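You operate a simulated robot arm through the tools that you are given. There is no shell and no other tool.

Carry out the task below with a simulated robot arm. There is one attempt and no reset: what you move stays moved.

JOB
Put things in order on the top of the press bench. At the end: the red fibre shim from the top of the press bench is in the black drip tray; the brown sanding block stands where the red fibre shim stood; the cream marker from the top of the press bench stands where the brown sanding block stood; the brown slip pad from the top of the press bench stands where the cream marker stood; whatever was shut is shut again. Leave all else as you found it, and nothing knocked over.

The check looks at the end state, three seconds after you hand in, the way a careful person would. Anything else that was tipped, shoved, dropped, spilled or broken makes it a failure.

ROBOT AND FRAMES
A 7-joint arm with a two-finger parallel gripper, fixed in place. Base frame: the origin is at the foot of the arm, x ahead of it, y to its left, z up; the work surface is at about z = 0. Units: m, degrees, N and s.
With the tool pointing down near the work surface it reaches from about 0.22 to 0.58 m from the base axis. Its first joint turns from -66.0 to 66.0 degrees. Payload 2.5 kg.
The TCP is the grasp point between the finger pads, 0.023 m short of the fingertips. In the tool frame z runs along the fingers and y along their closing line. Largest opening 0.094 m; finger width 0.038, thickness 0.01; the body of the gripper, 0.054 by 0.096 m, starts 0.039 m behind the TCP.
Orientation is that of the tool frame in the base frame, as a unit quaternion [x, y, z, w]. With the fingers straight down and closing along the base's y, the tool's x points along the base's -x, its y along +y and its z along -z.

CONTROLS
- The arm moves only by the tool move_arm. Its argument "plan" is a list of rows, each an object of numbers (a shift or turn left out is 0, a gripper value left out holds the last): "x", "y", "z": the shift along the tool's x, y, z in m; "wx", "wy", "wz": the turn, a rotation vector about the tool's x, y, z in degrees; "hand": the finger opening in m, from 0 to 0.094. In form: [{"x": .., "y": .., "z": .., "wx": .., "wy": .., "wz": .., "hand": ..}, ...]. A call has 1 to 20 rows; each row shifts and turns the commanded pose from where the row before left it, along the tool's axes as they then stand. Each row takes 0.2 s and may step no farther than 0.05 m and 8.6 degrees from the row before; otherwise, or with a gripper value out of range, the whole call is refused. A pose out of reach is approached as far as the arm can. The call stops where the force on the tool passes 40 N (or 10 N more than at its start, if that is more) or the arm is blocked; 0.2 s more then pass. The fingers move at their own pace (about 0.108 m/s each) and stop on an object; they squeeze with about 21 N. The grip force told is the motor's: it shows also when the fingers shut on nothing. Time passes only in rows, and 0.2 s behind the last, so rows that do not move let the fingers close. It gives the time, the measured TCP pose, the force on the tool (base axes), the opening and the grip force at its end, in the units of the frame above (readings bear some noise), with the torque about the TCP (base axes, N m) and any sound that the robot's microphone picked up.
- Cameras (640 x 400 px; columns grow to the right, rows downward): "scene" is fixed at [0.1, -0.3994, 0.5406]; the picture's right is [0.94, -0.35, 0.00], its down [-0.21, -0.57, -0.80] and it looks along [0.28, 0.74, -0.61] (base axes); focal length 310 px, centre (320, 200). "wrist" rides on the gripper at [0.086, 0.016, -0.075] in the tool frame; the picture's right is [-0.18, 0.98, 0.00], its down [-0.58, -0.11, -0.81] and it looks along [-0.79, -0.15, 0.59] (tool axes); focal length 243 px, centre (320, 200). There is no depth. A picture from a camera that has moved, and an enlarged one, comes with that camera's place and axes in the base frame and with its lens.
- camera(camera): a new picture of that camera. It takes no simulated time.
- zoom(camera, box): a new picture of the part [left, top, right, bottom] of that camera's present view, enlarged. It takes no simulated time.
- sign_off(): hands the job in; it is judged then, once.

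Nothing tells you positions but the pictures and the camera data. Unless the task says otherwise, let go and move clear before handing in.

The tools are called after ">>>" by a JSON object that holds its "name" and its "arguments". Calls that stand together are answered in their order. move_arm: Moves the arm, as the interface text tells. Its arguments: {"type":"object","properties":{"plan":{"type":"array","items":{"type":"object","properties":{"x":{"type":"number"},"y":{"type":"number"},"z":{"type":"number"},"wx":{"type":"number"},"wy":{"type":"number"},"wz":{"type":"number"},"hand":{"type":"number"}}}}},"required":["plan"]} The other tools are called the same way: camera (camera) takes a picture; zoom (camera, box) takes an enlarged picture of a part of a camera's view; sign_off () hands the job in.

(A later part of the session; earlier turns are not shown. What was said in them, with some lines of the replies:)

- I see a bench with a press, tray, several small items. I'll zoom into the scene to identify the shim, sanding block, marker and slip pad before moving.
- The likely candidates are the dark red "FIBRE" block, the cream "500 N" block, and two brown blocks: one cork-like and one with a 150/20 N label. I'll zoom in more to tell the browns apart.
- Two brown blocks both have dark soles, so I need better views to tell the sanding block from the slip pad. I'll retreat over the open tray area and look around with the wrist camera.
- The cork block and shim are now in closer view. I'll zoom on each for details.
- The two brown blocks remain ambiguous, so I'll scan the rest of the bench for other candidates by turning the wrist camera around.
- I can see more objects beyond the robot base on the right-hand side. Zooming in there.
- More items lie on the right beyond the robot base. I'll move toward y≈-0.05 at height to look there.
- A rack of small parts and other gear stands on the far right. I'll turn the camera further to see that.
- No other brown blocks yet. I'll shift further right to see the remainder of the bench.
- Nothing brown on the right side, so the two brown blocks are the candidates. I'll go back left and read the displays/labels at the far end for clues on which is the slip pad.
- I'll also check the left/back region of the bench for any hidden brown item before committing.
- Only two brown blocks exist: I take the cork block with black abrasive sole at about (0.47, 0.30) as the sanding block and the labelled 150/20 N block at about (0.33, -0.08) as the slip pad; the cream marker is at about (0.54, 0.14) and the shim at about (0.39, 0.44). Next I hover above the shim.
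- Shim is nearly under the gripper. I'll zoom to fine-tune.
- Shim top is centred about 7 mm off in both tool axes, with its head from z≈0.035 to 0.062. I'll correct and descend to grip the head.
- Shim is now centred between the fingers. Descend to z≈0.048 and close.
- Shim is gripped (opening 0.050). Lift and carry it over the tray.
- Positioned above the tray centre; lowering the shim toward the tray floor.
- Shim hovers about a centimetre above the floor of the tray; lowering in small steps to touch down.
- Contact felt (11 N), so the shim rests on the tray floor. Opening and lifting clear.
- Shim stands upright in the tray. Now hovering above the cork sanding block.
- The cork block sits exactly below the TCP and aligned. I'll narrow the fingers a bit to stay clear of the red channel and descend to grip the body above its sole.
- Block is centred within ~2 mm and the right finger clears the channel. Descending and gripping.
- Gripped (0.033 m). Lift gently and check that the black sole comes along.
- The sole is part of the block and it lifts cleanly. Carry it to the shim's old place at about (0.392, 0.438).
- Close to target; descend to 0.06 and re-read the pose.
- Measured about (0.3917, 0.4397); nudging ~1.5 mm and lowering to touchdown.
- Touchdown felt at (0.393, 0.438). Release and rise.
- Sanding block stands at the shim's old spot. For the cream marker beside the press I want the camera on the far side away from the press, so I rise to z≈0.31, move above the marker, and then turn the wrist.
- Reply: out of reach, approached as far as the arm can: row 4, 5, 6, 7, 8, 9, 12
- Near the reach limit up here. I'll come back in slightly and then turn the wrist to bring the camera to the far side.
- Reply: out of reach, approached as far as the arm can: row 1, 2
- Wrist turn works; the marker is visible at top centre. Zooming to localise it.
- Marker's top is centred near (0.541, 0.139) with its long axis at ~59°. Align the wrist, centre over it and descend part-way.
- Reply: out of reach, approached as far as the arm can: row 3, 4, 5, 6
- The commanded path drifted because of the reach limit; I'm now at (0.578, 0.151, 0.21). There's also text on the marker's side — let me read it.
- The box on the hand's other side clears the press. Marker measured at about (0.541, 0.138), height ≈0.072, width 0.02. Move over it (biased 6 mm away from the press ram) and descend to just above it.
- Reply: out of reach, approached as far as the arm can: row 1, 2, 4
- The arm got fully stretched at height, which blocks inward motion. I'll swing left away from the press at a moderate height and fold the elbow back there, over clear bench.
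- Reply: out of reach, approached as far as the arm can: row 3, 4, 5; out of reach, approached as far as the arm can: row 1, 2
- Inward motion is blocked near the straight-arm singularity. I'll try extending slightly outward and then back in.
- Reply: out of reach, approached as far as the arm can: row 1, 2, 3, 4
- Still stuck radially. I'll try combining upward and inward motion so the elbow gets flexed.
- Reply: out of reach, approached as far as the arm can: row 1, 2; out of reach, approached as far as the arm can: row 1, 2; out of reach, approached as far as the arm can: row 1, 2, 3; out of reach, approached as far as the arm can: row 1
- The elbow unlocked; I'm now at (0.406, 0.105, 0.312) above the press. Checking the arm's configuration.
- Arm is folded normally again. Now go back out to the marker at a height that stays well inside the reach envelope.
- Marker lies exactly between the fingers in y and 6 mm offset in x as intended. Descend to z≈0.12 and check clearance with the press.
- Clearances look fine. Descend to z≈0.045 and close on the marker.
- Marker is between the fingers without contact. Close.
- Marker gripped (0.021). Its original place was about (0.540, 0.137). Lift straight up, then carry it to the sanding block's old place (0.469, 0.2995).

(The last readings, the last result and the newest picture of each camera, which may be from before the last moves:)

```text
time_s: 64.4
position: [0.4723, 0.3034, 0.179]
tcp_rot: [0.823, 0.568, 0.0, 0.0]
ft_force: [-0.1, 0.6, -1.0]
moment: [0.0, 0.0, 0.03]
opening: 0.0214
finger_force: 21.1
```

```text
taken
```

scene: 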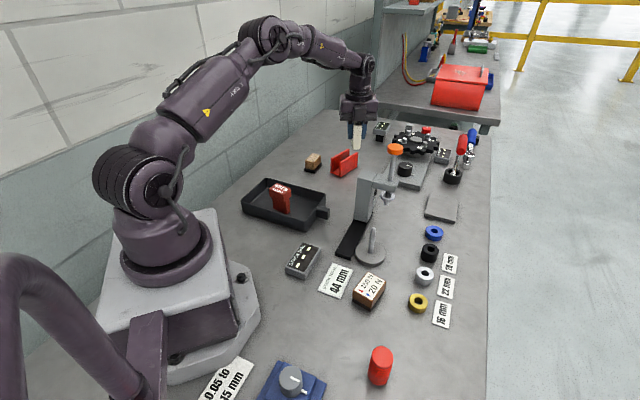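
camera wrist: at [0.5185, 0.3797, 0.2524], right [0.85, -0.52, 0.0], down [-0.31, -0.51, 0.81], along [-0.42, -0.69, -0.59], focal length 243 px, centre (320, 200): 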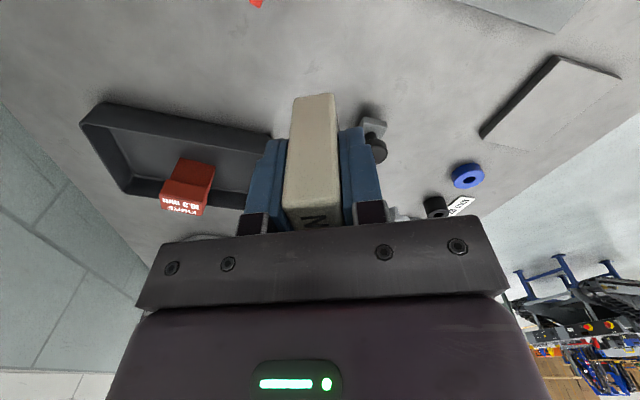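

Above the target. Descend to z≈0.06 and refine.

>>> {"name": "move_arm", "arguments": {"plan": [{"z": 0.035}, {"z": 0.035}, {"z": 0.03}, {"z": 0.017}, {"z": 0.0}, {"z": 0.0}]}}

>>> {"name": "move_arm", "arguments": {"plan": [{"z": 0.0}]}}

>>> {"name": "zoom", "arguments": {"camera": "scene", "box": [300, 110, 430, 220]}}

>>> {"name": "camera", "arguments": {"camera": "wrist"}}

```text
time_s: 65.8
position: [0.4716, 0.3051, 0.0621]
tcp_rot: [0.823, 0.568, 0.0, 0.0]
ft_force: [-0.7, 0.1, -0.7]
moment: [-0.03, 0.0, 0.04]
opening: 0.0214
finger_force: 20.9
```

```text
time_s: 66.2
position: [0.4718, 0.3045, 0.0614]
tcp_rot: [0.823, 0.568, 0.001, 0.0]
ft_force: [-0.7, -0.4, -0.6]
moment: [-0.01, 0.03, 0.0]
opening: 0.0219
finger_force: 21.1
```

```text
3.64 times, centred on (365, 165) of scene
camera zoom: at [0.1, -0.3994, 0.5406], right [0.94, -0.35, 0.0], down [-0.21, -0.57, -0.8], along [0.28, 0.74, -0.61], focal length 1126 px, centre (156, 327)
```

zoom: 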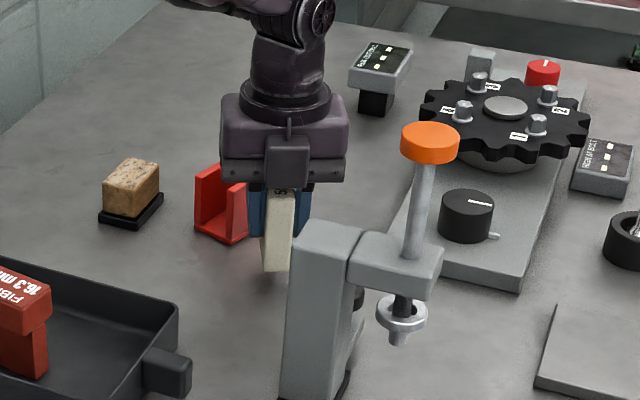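

```text
taken
camera wrist: at [0.5175, 0.3809, 0.1349], right [0.85, -0.52, 0.0], down [-0.31, -0.51, 0.81], along [-0.42, -0.69, -0.59], focal length 243 px, centre (320, 200)
```

wrist: 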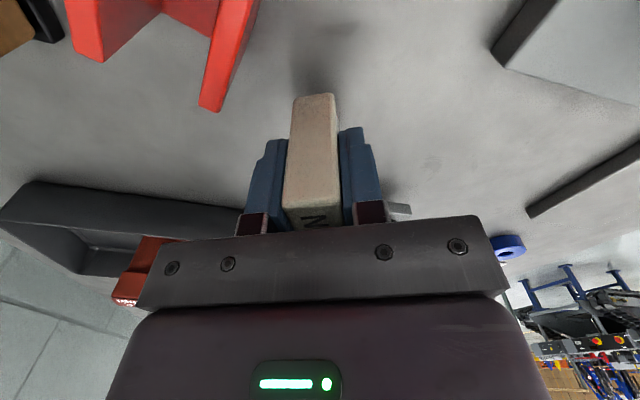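

Position is within 1 mm. Lower slowly to touchdown.

>>> {"name": "move_arm", "arguments": {"plan": [{"z": 0.009}, {"z": 0.006}, {"z": 0.0}]}}

>>> {"name": "move_arm", "arguments": {"plan": [{"z": 0.0015}, {"z": 0.0}]}}

>>> {"name": "move_arm", "arguments": {"plan": [{"z": 0.0015}, {"z": 0.0}]}}

```text
time_s: 67.0
position: [0.4714, 0.3065, 0.0468]
tcp_rot: [0.823, 0.568, 0.0, 0.0]
ft_force: [0.0, 0.4, -1.2]
moment: [-0.02, 0.04, -0.04]
opening: 0.0214
finger_force: 21.1
```

```text
time_s: 67.6
position: [0.4717, 0.3058, 0.0455]
tcp_rot: [0.823, 0.568, -0.001, 0.0]
ft_force: [0.0, 0.1, -1.0]
moment: [-0.01, 0.01, -0.01]
opening: 0.0214
finger_force: 21.5
```

```text
time_s: 68.2
position: [0.4722, 0.3048, 0.0444]
tcp_rot: [0.823, 0.568, 0.0, 0.0]
ft_force: [-0.5, 0.0, -1.0]
moment: [0.03, 0.0, -0.03]
opening: 0.0216
finger_force: 21.0
```

>>> {"name": "move_arm", "arguments": {"plan": [{"z": 0.001}, {"z": 0.0}]}}

```text
time_s: 68.8
position: [0.4711, 0.3046, 0.0443]
tcp_rot: [0.823, 0.568, -0.001, 0.001]
ft_force: [0.1, -1.1, -0.8]
moment: [-0.02, -0.01, 0.01]
opening: 0.0216
finger_force: 20.6
```

The marker hasn't quite touched yet; continuing in 1 mm steps until contact is felt.

>>> {"name": "move_arm", "arguments": {"plan": [{"z": 0.001}, {"z": 0.0}]}}

```text
time_s: 69.4
position: [0.4719, 0.3045, 0.0424]
tcp_rot: [0.823, 0.567, 0.0, -0.001]
ft_force: [-1.7, -0.4, 3.2]
moment: [0.05, 0.01, -0.01]
opening: 0.0215
finger_force: 21.1
```

Contact felt. Open gently and retreat straight up.

>>> {"name": "move_arm", "arguments": {"plan": [{"hand": 0.03}, {"hand": 0.042}, {"z": 0.0}, {"z": -0.02}, {"z": -0.03}, {"z": -0.04}, {"z": -0.04}, {"z": 0.0}]}}

>>> {"name": "camera", "arguments": {"camera": "wrist"}}

>>> {"name": "zoom", "arguments": {"camera": "scene", "box": [300, 110, 430, 220]}}

```text
time_s: 71.2
position: [0.4711, 0.3044, 0.1729]
tcp_rot: [0.823, 0.569, 0.0, -0.001]
ft_force: [0.2, 0.0, 0.0]
moment: [0.01, -0.01, 0.0]
opening: 0.0419
finger_force: 0.1
```

```text
taken
camera wrist: at [0.5176, 0.38, 0.2474], right [0.85, -0.52, 0.0], down [-0.31, -0.5, 0.81], along [-0.42, -0.69, -0.59], focal length 243 px, centre (320, 200)
```

wrist: 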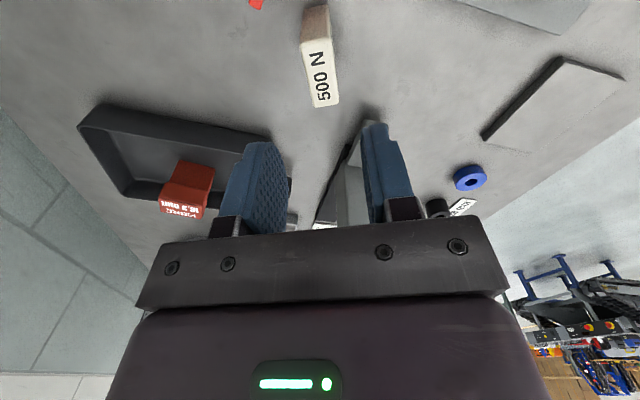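

```text
3.64 times, centred on (365, 165) of scene
camera zoom: at [0.1, -0.3994, 0.5406], right [0.94, -0.35, 0.0], down [-0.21, -0.57, -0.8], along [0.28, 0.74, -0.61], focal length 1126 px, centre (156, 327)
```

zoom: 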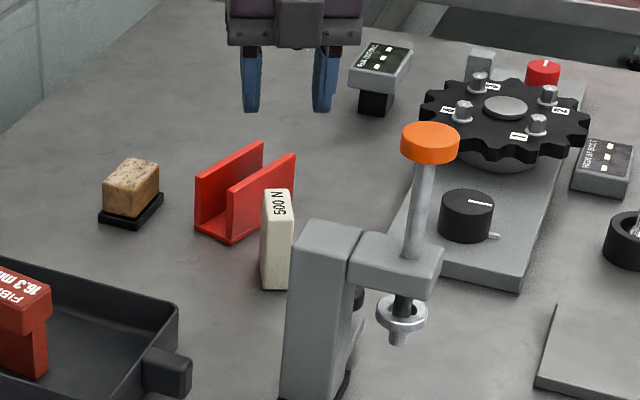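

Marker stands at the sanding block's old spot. Now I travel around the press at height to the labelled brown slip pad near (0.327, -0.077).

>>> {"name": "move_arm", "arguments": {"plan": [{"z": -0.043}, {"z": -0.043}, {"x": -0.0364, "y": -0.0226}, {"x": -0.0364, "y": -0.0226}, {"x": -0.0364, "y": -0.0226}, {"x": -0.0364, "y": -0.0226}, {"x": -0.0436, "y": 0.0151}, {"x": -0.0436, "y": 0.0151}, {"x": -0.0436, "y": 0.0151}, {"x": -0.0436, "y": 0.0151}, {"x": -0.0436, "y": 0.0151}, {"x": -0.0436, "y": 0.0151}, {"wz": 7.5}, {"wz": 7.5}, {"wz": 7.5}, {"wz": 7.5}, {"wz": 7.5}]}}

>>> {"name": "camera", "arguments": {"camera": "wrist"}}

>>> {"name": "camera", "arguments": {"camera": "scene"}}

```text
time_s: 74.8
position: [0.3281, -0.0763, 0.2588]
tcp_rot: [0.962, 0.272, 0.0, 0.0]
ft_force: [0.5, 0.0, 0.1]
moment: [-0.03, 0.02, 0.0]
opening: 0.0421
finger_force: 0.0
```

```text
taken
camera wrist: at [0.4105, -0.0435, 0.3321], right [0.36, -0.93, 0.0], down [-0.55, -0.21, 0.81], along [-0.75, -0.29, -0.59], focal length 243 px, centre (320, 200)
```

wrist: 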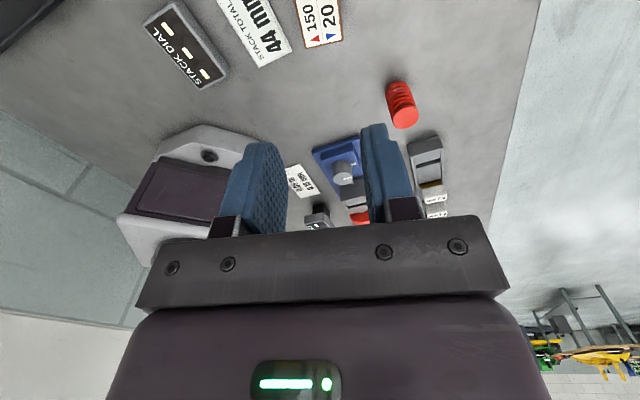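

```text
taken
```

scene: 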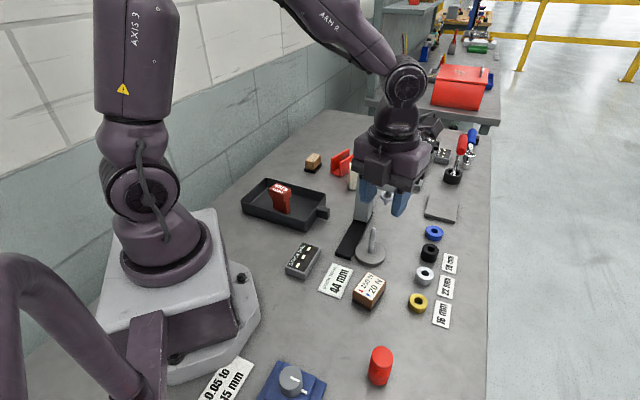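

Above the slip pad. Lower to z≈0.14 and open the fingers, then refine.

>>> {"name": "move_arm", "arguments": {"plan": [{"z": 0.04, "hand": 0.066}, {"z": 0.04}, {"z": 0.035}, {"z": 0.0}]}}

>>> {"name": "camera", "arguments": {"camera": "wrist"}}

>>> {"name": "zoom", "arguments": {"camera": "wrist", "box": [230, 0, 410, 120]}}

```text
time_s: 75.8
position: [0.3275, -0.0779, 0.1422]
tcp_rot: [0.962, 0.274, 0.001, 0.0]
ft_force: [-0.4, 0.4, 0.3]
moment: [0.02, 0.0, 0.01]
opening: 0.0661
finger_force: 0.1
```

```text
taken
camera wrist: at [0.41, -0.045, 0.2154], right [0.36, -0.93, 0.0], down [-0.55, -0.21, 0.81], along [-0.75, -0.29, -0.59], focal length 243 px, centre (320, 200)
```

wrist: 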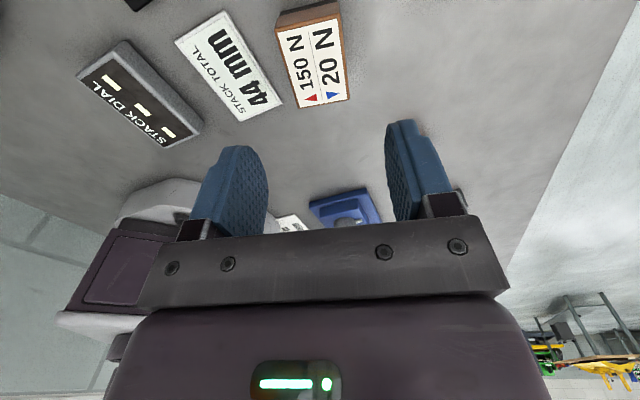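

```text
3.33 times, centred on (320, 60) of wrist
camera zoom: at [0.41, -0.045, 0.2154], right [0.36, -0.93, 0.0], down [-0.55, -0.21, 0.81], along [-0.75, -0.29, -0.59], focal length 809 px, centre (320, 667)
```

zoom: 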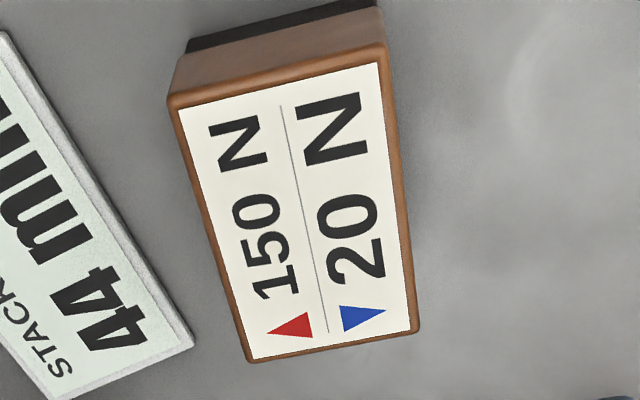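

Pad is centred within 3 mm and nearly aligned; the card edge is close on one side, so I narrow the opening to 0.056, shift slightly, and descend.

>>> {"name": "move_arm", "arguments": {"plan": [{"x": 0.007, "y": -0.0028, "wz": -1.2, "hand": 0.056}, {"z": 0.03}, {"z": 0.03}, {"z": 0.0}]}}

>>> {"name": "camera", "arguments": {"camera": "wrist"}}

>>> {"name": "zoom", "arguments": {"camera": "wrist", "box": [200, 20, 460, 220]}}

```text
time_s: 76.8
position: [0.3318, -0.0714, 0.0836]
tcp_rot: [0.959, 0.283, 0.0, -0.001]
ft_force: [0.5, -0.3, -0.6]
moment: [-0.02, 0.01, 0.01]
opening: 0.0557
finger_force: 0.0
```

```text
taken
camera wrist: at [0.4134, -0.0371, 0.1573], right [0.38, -0.93, 0.0], down [-0.55, -0.22, 0.81], along [-0.75, -0.31, -0.59], focal length 243 px, centre (320, 200)
```

wrist: 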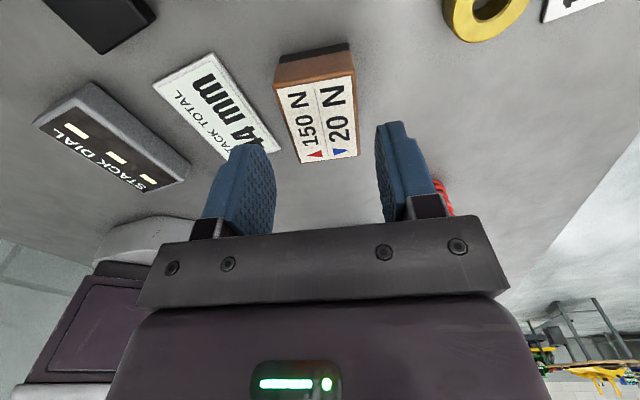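

```text
2.00 times, centred on (330, 120) of wrist
camera zoom: at [0.4134, -0.0371, 0.1573], right [0.38, -0.93, 0.0], down [-0.55, -0.22, 0.81], along [-0.75, -0.31, -0.59], focal length 485 px, centre (300, 360)
```

zoom: 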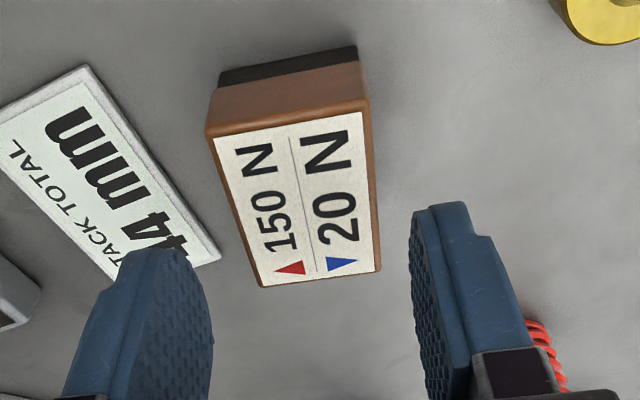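

Centred and aligned; card gap ~9 mm. Descend to z≈0.030 and close.

>>> {"name": "move_arm", "arguments": {"plan": [{"z": 0.025}, {"z": 0.02}, {"z": 0.0085}, {"z": 0.0}, {"hand": 0.03}, {"hand": 0.03}, {"hand": 0.03}]}}

>>> {"name": "camera", "arguments": {"camera": "wrist"}}

```text
time_s: 78.4
position: [0.3336, -0.0706, 0.029]
tcp_rot: [0.959, 0.283, 0.001, 0.0]
ft_force: [0.8, -0.4, 0.1]
moment: [0.03, -0.02, -0.02]
opening: 0.0438
finger_force: 21.4
```

```text
taken
camera wrist: at [0.4155, -0.0357, 0.1033], right [0.38, -0.93, 0.0], down [-0.55, -0.22, 0.81], along [-0.75, -0.31, -0.59], focal length 243 px, centre (320, 200)
```

wrist: 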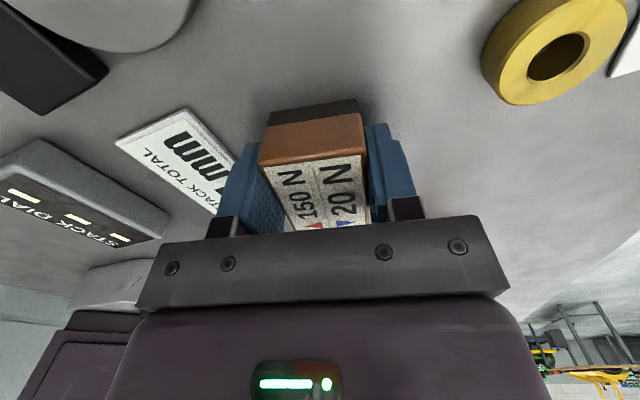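

Pad gripped (0.044). Lift to z≈0.22, go around the press on its right side, and then turn to the same orientation used for the marker.

>>> {"name": "move_arm", "arguments": {"plan": [{"z": -0.02}, {"z": -0.04}, {"z": -0.045}, {"z": -0.045}, {"z": -0.042}, {"x": 0.0445, "y": 0.0072}, {"x": 0.0445, "y": 0.0072}, {"x": 0.0445, "y": 0.0072}, {"x": 0.0445, "y": 0.0072}, {"x": 0.0445, "y": 0.0072}, {"wz": -6.575}, {"wz": -6.575}, {"wz": -6.575}, {"wz": -6.575}, {"z": 0.0}]}}

>>> {"name": "camera", "arguments": {"camera": "wrist"}}

>>> {"name": "camera", "arguments": {"camera": "scene"}}

```text
time_s: 81.6
position: [0.5374, 0.0193, 0.225]
tcp_rot: [0.869, 0.495, 0.001, 0.0]
ft_force: [0.7, -0.9, -3.4]
moment: [0.03, -0.02, 0.0]
opening: 0.0439
finger_force: 21.4
```

```text
taken
camera wrist: at [0.5966, 0.0869, 0.2976], right [0.75, -0.66, 0.0], down [-0.39, -0.44, 0.81], along [-0.53, -0.61, -0.59], focal length 243 px, centre (320, 200)
```

wrist: 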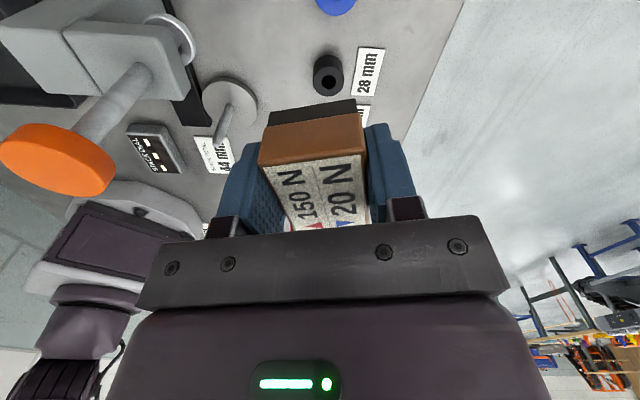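

```text
taken
```

scene: 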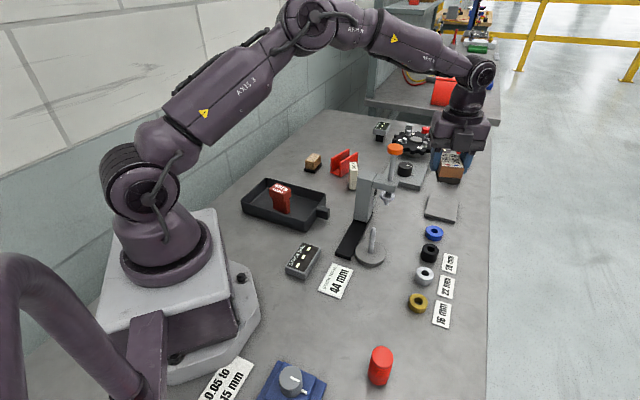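

The pad is held level; the path to the marker's old place is clear of the press knob. Moving over it.

>>> {"name": "move_arm", "arguments": {"plan": [{"x": 0.0272, "y": -0.0144}, {"x": 0.0272, "y": -0.0144}, {"x": 0.0272, "y": -0.0144}, {"x": 0.0271, "y": -0.0143}, {"z": 0.0}, {"z": 0.0}]}}

>>> {"name": "camera", "arguments": {"camera": "wrist"}}

>>> {"name": "zoom", "arguments": {"camera": "scene", "box": [340, 70, 480, 230]}}

```text
time_s: 83.0
position: [0.5463, 0.141, 0.2244]
tcp_rot: [0.87, 0.494, -0.001, 0.0]
ft_force: [0.8, 0.1, -2.7]
moment: [0.01, -0.01, 0.01]
opening: 0.0437
finger_force: 21.1
```

```text
taken
camera wrist: at [0.6043, 0.2083, 0.2973], right [0.75, -0.66, 0.0], down [-0.39, -0.44, 0.81], along [-0.53, -0.61, -0.59], focal length 243 px, centre (320, 200)
```

wrist: 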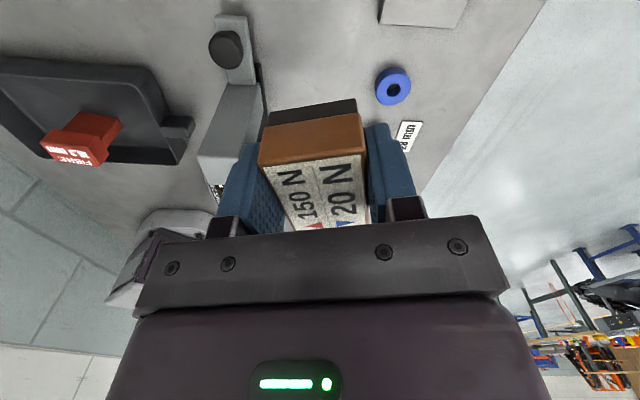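

```text
2.50 times, centred on (410, 150) of scene
camera zoom: at [0.1, -0.3994, 0.5406], right [0.94, -0.35, 0.0], down [-0.21, -0.57, -0.8], along [0.28, 0.74, -0.61], focal length 774 px, centre (95, 325)
```

zoom: 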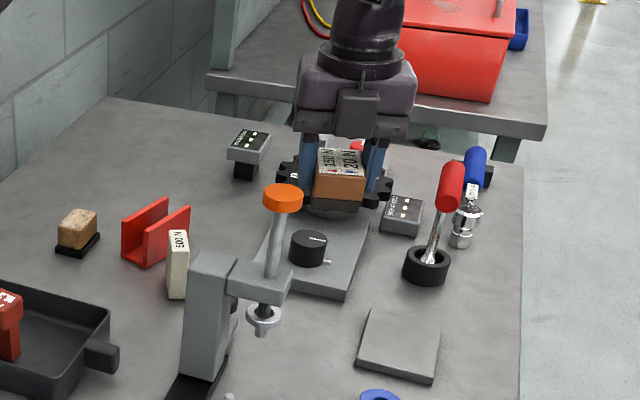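

Over the place; descend in steps to z≈0.06.

>>> {"name": "move_arm", "arguments": {"plan": [{"x": -0.0005, "y": -0.002, "z": 0.035}, {"z": 0.035}, {"z": 0.035}, {"z": 0.03}, {"z": 0.025}, {"z": 0.0}, {"z": 0.0}]}}

>>> {"name": "move_arm", "arguments": {"plan": [{"z": 0.0}]}}

>>> {"name": "move_arm", "arguments": {"plan": [{"z": 0.0}]}}

>>> {"name": "camera", "arguments": {"camera": "wrist"}}

>>> {"name": "zoom", "arguments": {"camera": "scene", "box": [340, 70, 480, 230]}}

```text
time_s: 84.6
position: [0.5427, 0.1401, 0.0614]
tcp_rot: [0.869, 0.494, 0.0, 0.0]
ft_force: [0.0, -1.1, -2.3]
moment: [0.02, -0.04, 0.02]
opening: 0.0436
finger_force: 21.0
```

```text
time_s: 85.0
position: [0.5426, 0.1407, 0.0622]
tcp_rot: [0.87, 0.493, -0.001, 0.0]
ft_force: [0.6, 0.0, -2.0]
moment: [-0.04, -0.01, 0.0]
opening: 0.0437
finger_force: 20.6
```

```text
time_s: 85.4
position: [0.5433, 0.1408, 0.0619]
tcp_rot: [0.869, 0.494, 0.0, 0.0]
ft_force: [0.0, -0.3, -3.2]
moment: [0.03, 0.01, -0.01]
opening: 0.0437
finger_force: 20.6
```

```text
taken
camera wrist: at [0.6014, 0.2076, 0.1352], right [0.75, -0.66, 0.0], down [-0.39, -0.44, 0.81], along [-0.53, -0.61, -0.59], focal length 243 px, centre (320, 200)
```

wrist: 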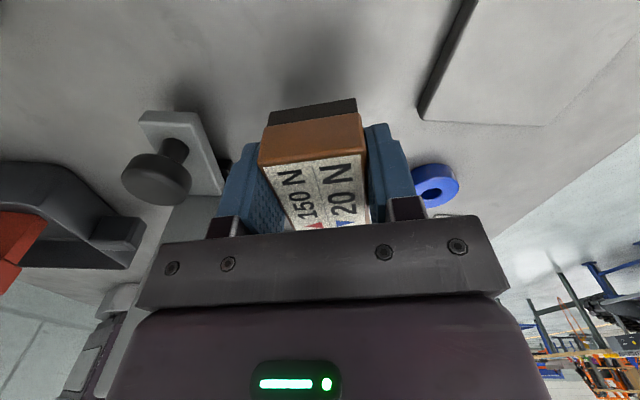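

```text
2.50 times, centred on (410, 150) of scene
camera zoom: at [0.1, -0.3994, 0.5406], right [0.94, -0.35, 0.0], down [-0.21, -0.57, -0.8], along [0.28, 0.74, -0.61], focal length 774 px, centre (95, 325)
```

zoom: 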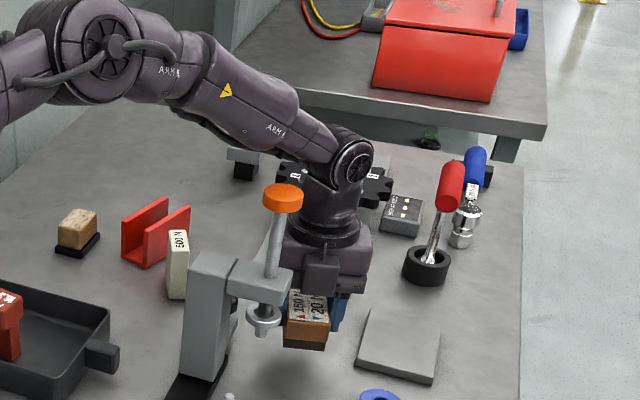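

About 1.5 mm off; nudge and lower to touchdown.

>>> {"name": "move_arm", "arguments": {"plan": [{"x": 0.0015, "y": -0.0005, "z": 0.012}, {"z": 0.012}, {"z": 0.006}, {"z": 0.0}]}}

>>> {"name": "move_arm", "arguments": {"plan": [{"z": 0.001}, {"z": 0.0}]}}

>>> {"name": "move_arm", "arguments": {"plan": [{"z": 0.001}, {"z": 0.0}]}}

```text
time_s: 86.4
position: [0.5452, 0.1438, 0.0327]
tcp_rot: [0.869, 0.494, 0.001, 0.0]
ft_force: [0.6, 0.1, -2.0]
moment: [0.02, 0.01, -0.02]
opening: 0.0437
finger_force: 20.6
```

```text
time_s: 87.0
position: [0.5448, 0.144, 0.0316]
tcp_rot: [0.87, 0.494, 0.0, -0.001]
ft_force: [0.1, 0.8, -3.0]
moment: [0.0, -0.03, 0.02]
opening: 0.0438
finger_force: 21.4
```

```text
time_s: 87.6
position: [0.5445, 0.1445, 0.0318]
tcp_rot: [0.87, 0.494, 0.0, 0.0]
ft_force: [0.1, -0.8, -2.8]
moment: [0.04, -0.01, 0.04]
opening: 0.0437
finger_force: 20.6
```

>>> {"name": "move_arm", "arguments": {"plan": [{"x": -0.0018, "z": 0.0005}, {"z": 0.0}]}}

>>> {"name": "move_arm", "arguments": {"plan": [{"z": 0.001}, {"z": 0.0}]}}

```text
time_s: 88.2
position: [0.5434, 0.1416, 0.0291]
tcp_rot: [0.87, 0.494, 0.001, 0.0]
ft_force: [0.5, 0.2, -3.1]
moment: [0.01, -0.05, 0.01]
opening: 0.0441
finger_force: 21.3
```

```text
time_s: 88.8
position: [0.5441, 0.1416, 0.0303]
tcp_rot: [0.869, 0.494, 0.0, 0.0]
ft_force: [-4.0, -1.8, 8.3]
moment: [0.07, 0.3, 0.03]
opening: 0.0441
finger_force: 21.6
```

Touchdown at about (0.544, 0.142) for the TCP, i.e. pad at the marker's old place. Release and rise straight up.

>>> {"name": "move_arm", "arguments": {"plan": [{"hand": 0.05}, {"hand": 0.06}, {"z": 0.0}, {"z": -0.02}, {"z": -0.04}, {"z": -0.045}, {"z": -0.045}, {"z": -0.04}]}}

>>> {"name": "camera", "arguments": {"camera": "wrist"}}

>>> {"name": "camera", "arguments": {"camera": "scene"}}

>>> {"name": "zoom", "arguments": {"camera": "wrist", "box": [230, 0, 410, 120]}}

```text
time_s: 90.6
position: [0.5428, 0.1424, 0.2188]
tcp_rot: [0.869, 0.494, 0.0, 0.0]
ft_force: [-0.3, -0.8, -0.1]
moment: [-0.03, -0.03, 0.0]
opening: 0.0601
finger_force: 0.0
```

```text
taken
camera wrist: at [0.6009, 0.2092, 0.2923], right [0.75, -0.66, 0.0], down [-0.39, -0.44, 0.81], along [-0.53, -0.6, -0.59], focal length 243 px, centre (320, 200)
```

wrist: 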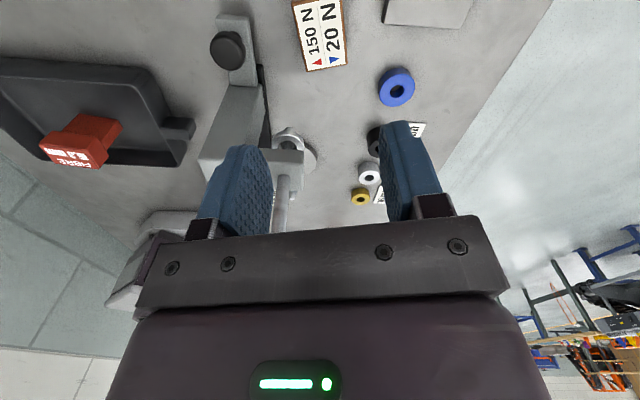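

```text
taken
```

scene: 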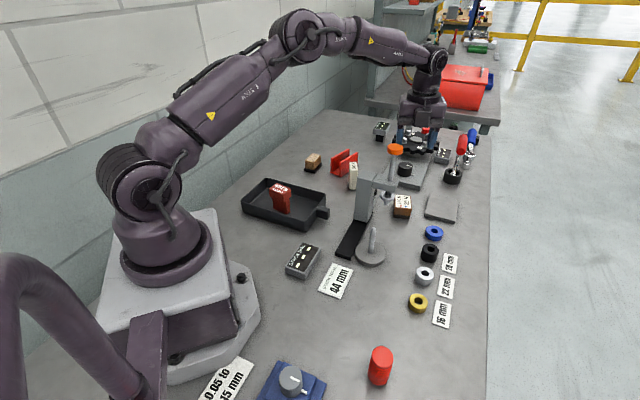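

```text
3.33 times, centred on (320, 60) of wrist
camera zoom: at [0.6009, 0.2092, 0.2923], right [0.75, -0.66, 0.0], down [-0.39, -0.44, 0.81], along [-0.53, -0.6, -0.59], focal length 809 px, centre (320, 667)
```

zoom: 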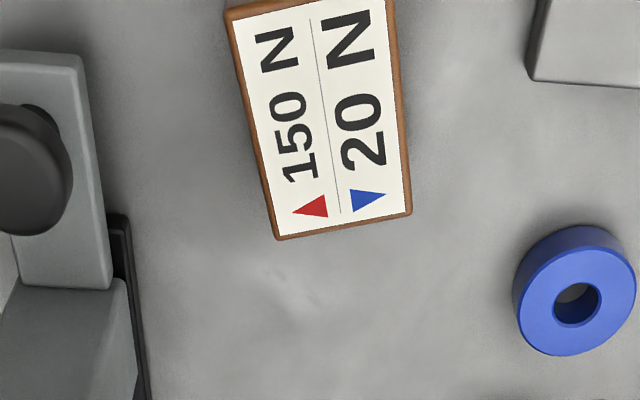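

The pad stands exactly where the marker stood, and everything else looks undisturbed. I'll rise and retreat to a clear pose, then do a last visual check.

>>> {"name": "move_arm", "arguments": {"plan": [{"z": -0.04}, {"z": -0.04}, {"x": -0.0214, "y": -0.021}, {"x": -0.0214, "y": -0.021}, {"x": -0.0214, "y": -0.021}, {"x": -0.0214, "y": -0.021}, {"z": 0.0}]}}

>>> {"name": "camera", "arguments": {"camera": "scene"}}

>>> {"name": "zoom", "arguments": {"camera": "scene", "box": [230, 120, 430, 250]}}

>>> {"name": "zoom", "arguments": {"camera": "scene", "box": [280, 180, 480, 330]}}

```text
time_s: 92.2
position: [0.4264, 0.1149, 0.299]
tcp_rot: [0.869, 0.495, 0.0, 0.0]
ft_force: [0.7, -0.5, 0.0]
moment: [0.0, -0.01, -0.03]
opening: 0.0598
finger_force: 0.1
```

```text
taken
```

scene: 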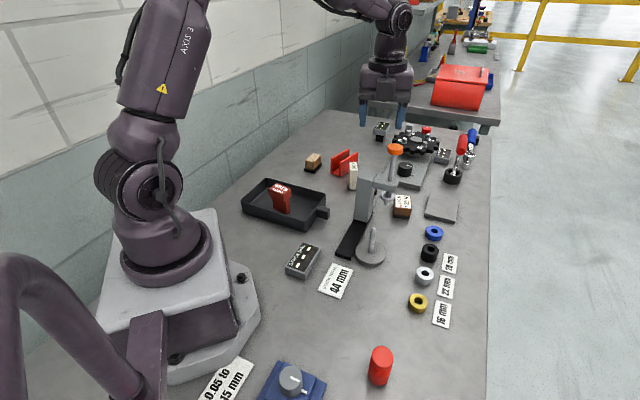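

```text
3.08 times, centred on (330, 185) of scene
camera zoom: at [0.0999, -0.3994, 0.5406], right [0.94, -0.35, 0.0], down [-0.21, -0.57, -0.8], along [0.28, 0.74, -0.61], focal length 952 px, centre (289, 246)
```

zoom: 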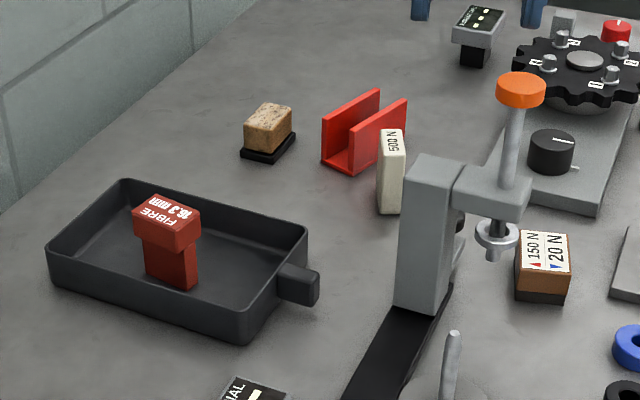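

```text
2.67 times, centred on (380, 255) of scene
camera zoom: at [0.0999, -0.3994, 0.5406], right [0.94, -0.35, 0.0], down [-0.21, -0.57, -0.8], along [0.28, 0.74, -0.61], focal length 826 px, centre (160, 53)
```

zoom: 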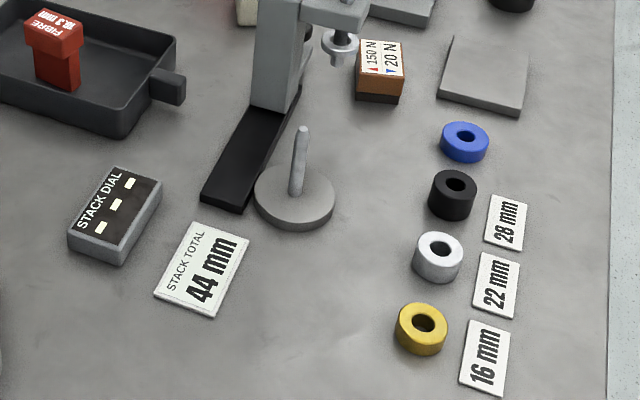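

The final check looks right:
- The red fibre shim is in the drip tray.
- The cork sanding block is at the shim's old place.
- The cream marker is at the sanding block's old place.
- The labelled slip pad is at the marker's old place.

Everything stands upright, nothing was opened and nothing else has moved. The gripper is empty and clear, so I'm handing in.

>>> {"name": "sign_off", "arguments": {}}

```text
The job is handed in.
```

I've handed the job in. In the last pictures all four pieces stood upright where you asked, but no result has come back yet.

| Piece | Now stands | Placed at (x, y), m |
|---|---|---|
| Red fibre shim | In the black drip tray | (0.242, 0.259) |
| Brown sanding block | Where the shim stood | (0.393, 0.438) |
| Cream marker ("500 N") | Where the sanding block stood | (0.470, 0.299) |
| Brown slip pad | Where the marker stood | (0.541, 0.136) |

By my measurements, the last three are within about 2 mm of the places they took over. I did not match the angle at which the earlier pieces stood.

- **Which brown block is which:** no label or picture settled this, so I had to judge. I took the plain cork block with the black sole as the sanding block. I took the brown block marked 150 N / 20 N as the slip pad. If that is the wrong way round, three of the four placements are wrong.
- **Everything else:** nothing was opened, so there was nothing to shut again. I saw no other item moved or knocked over. The gripper is empty and clear of the bench.
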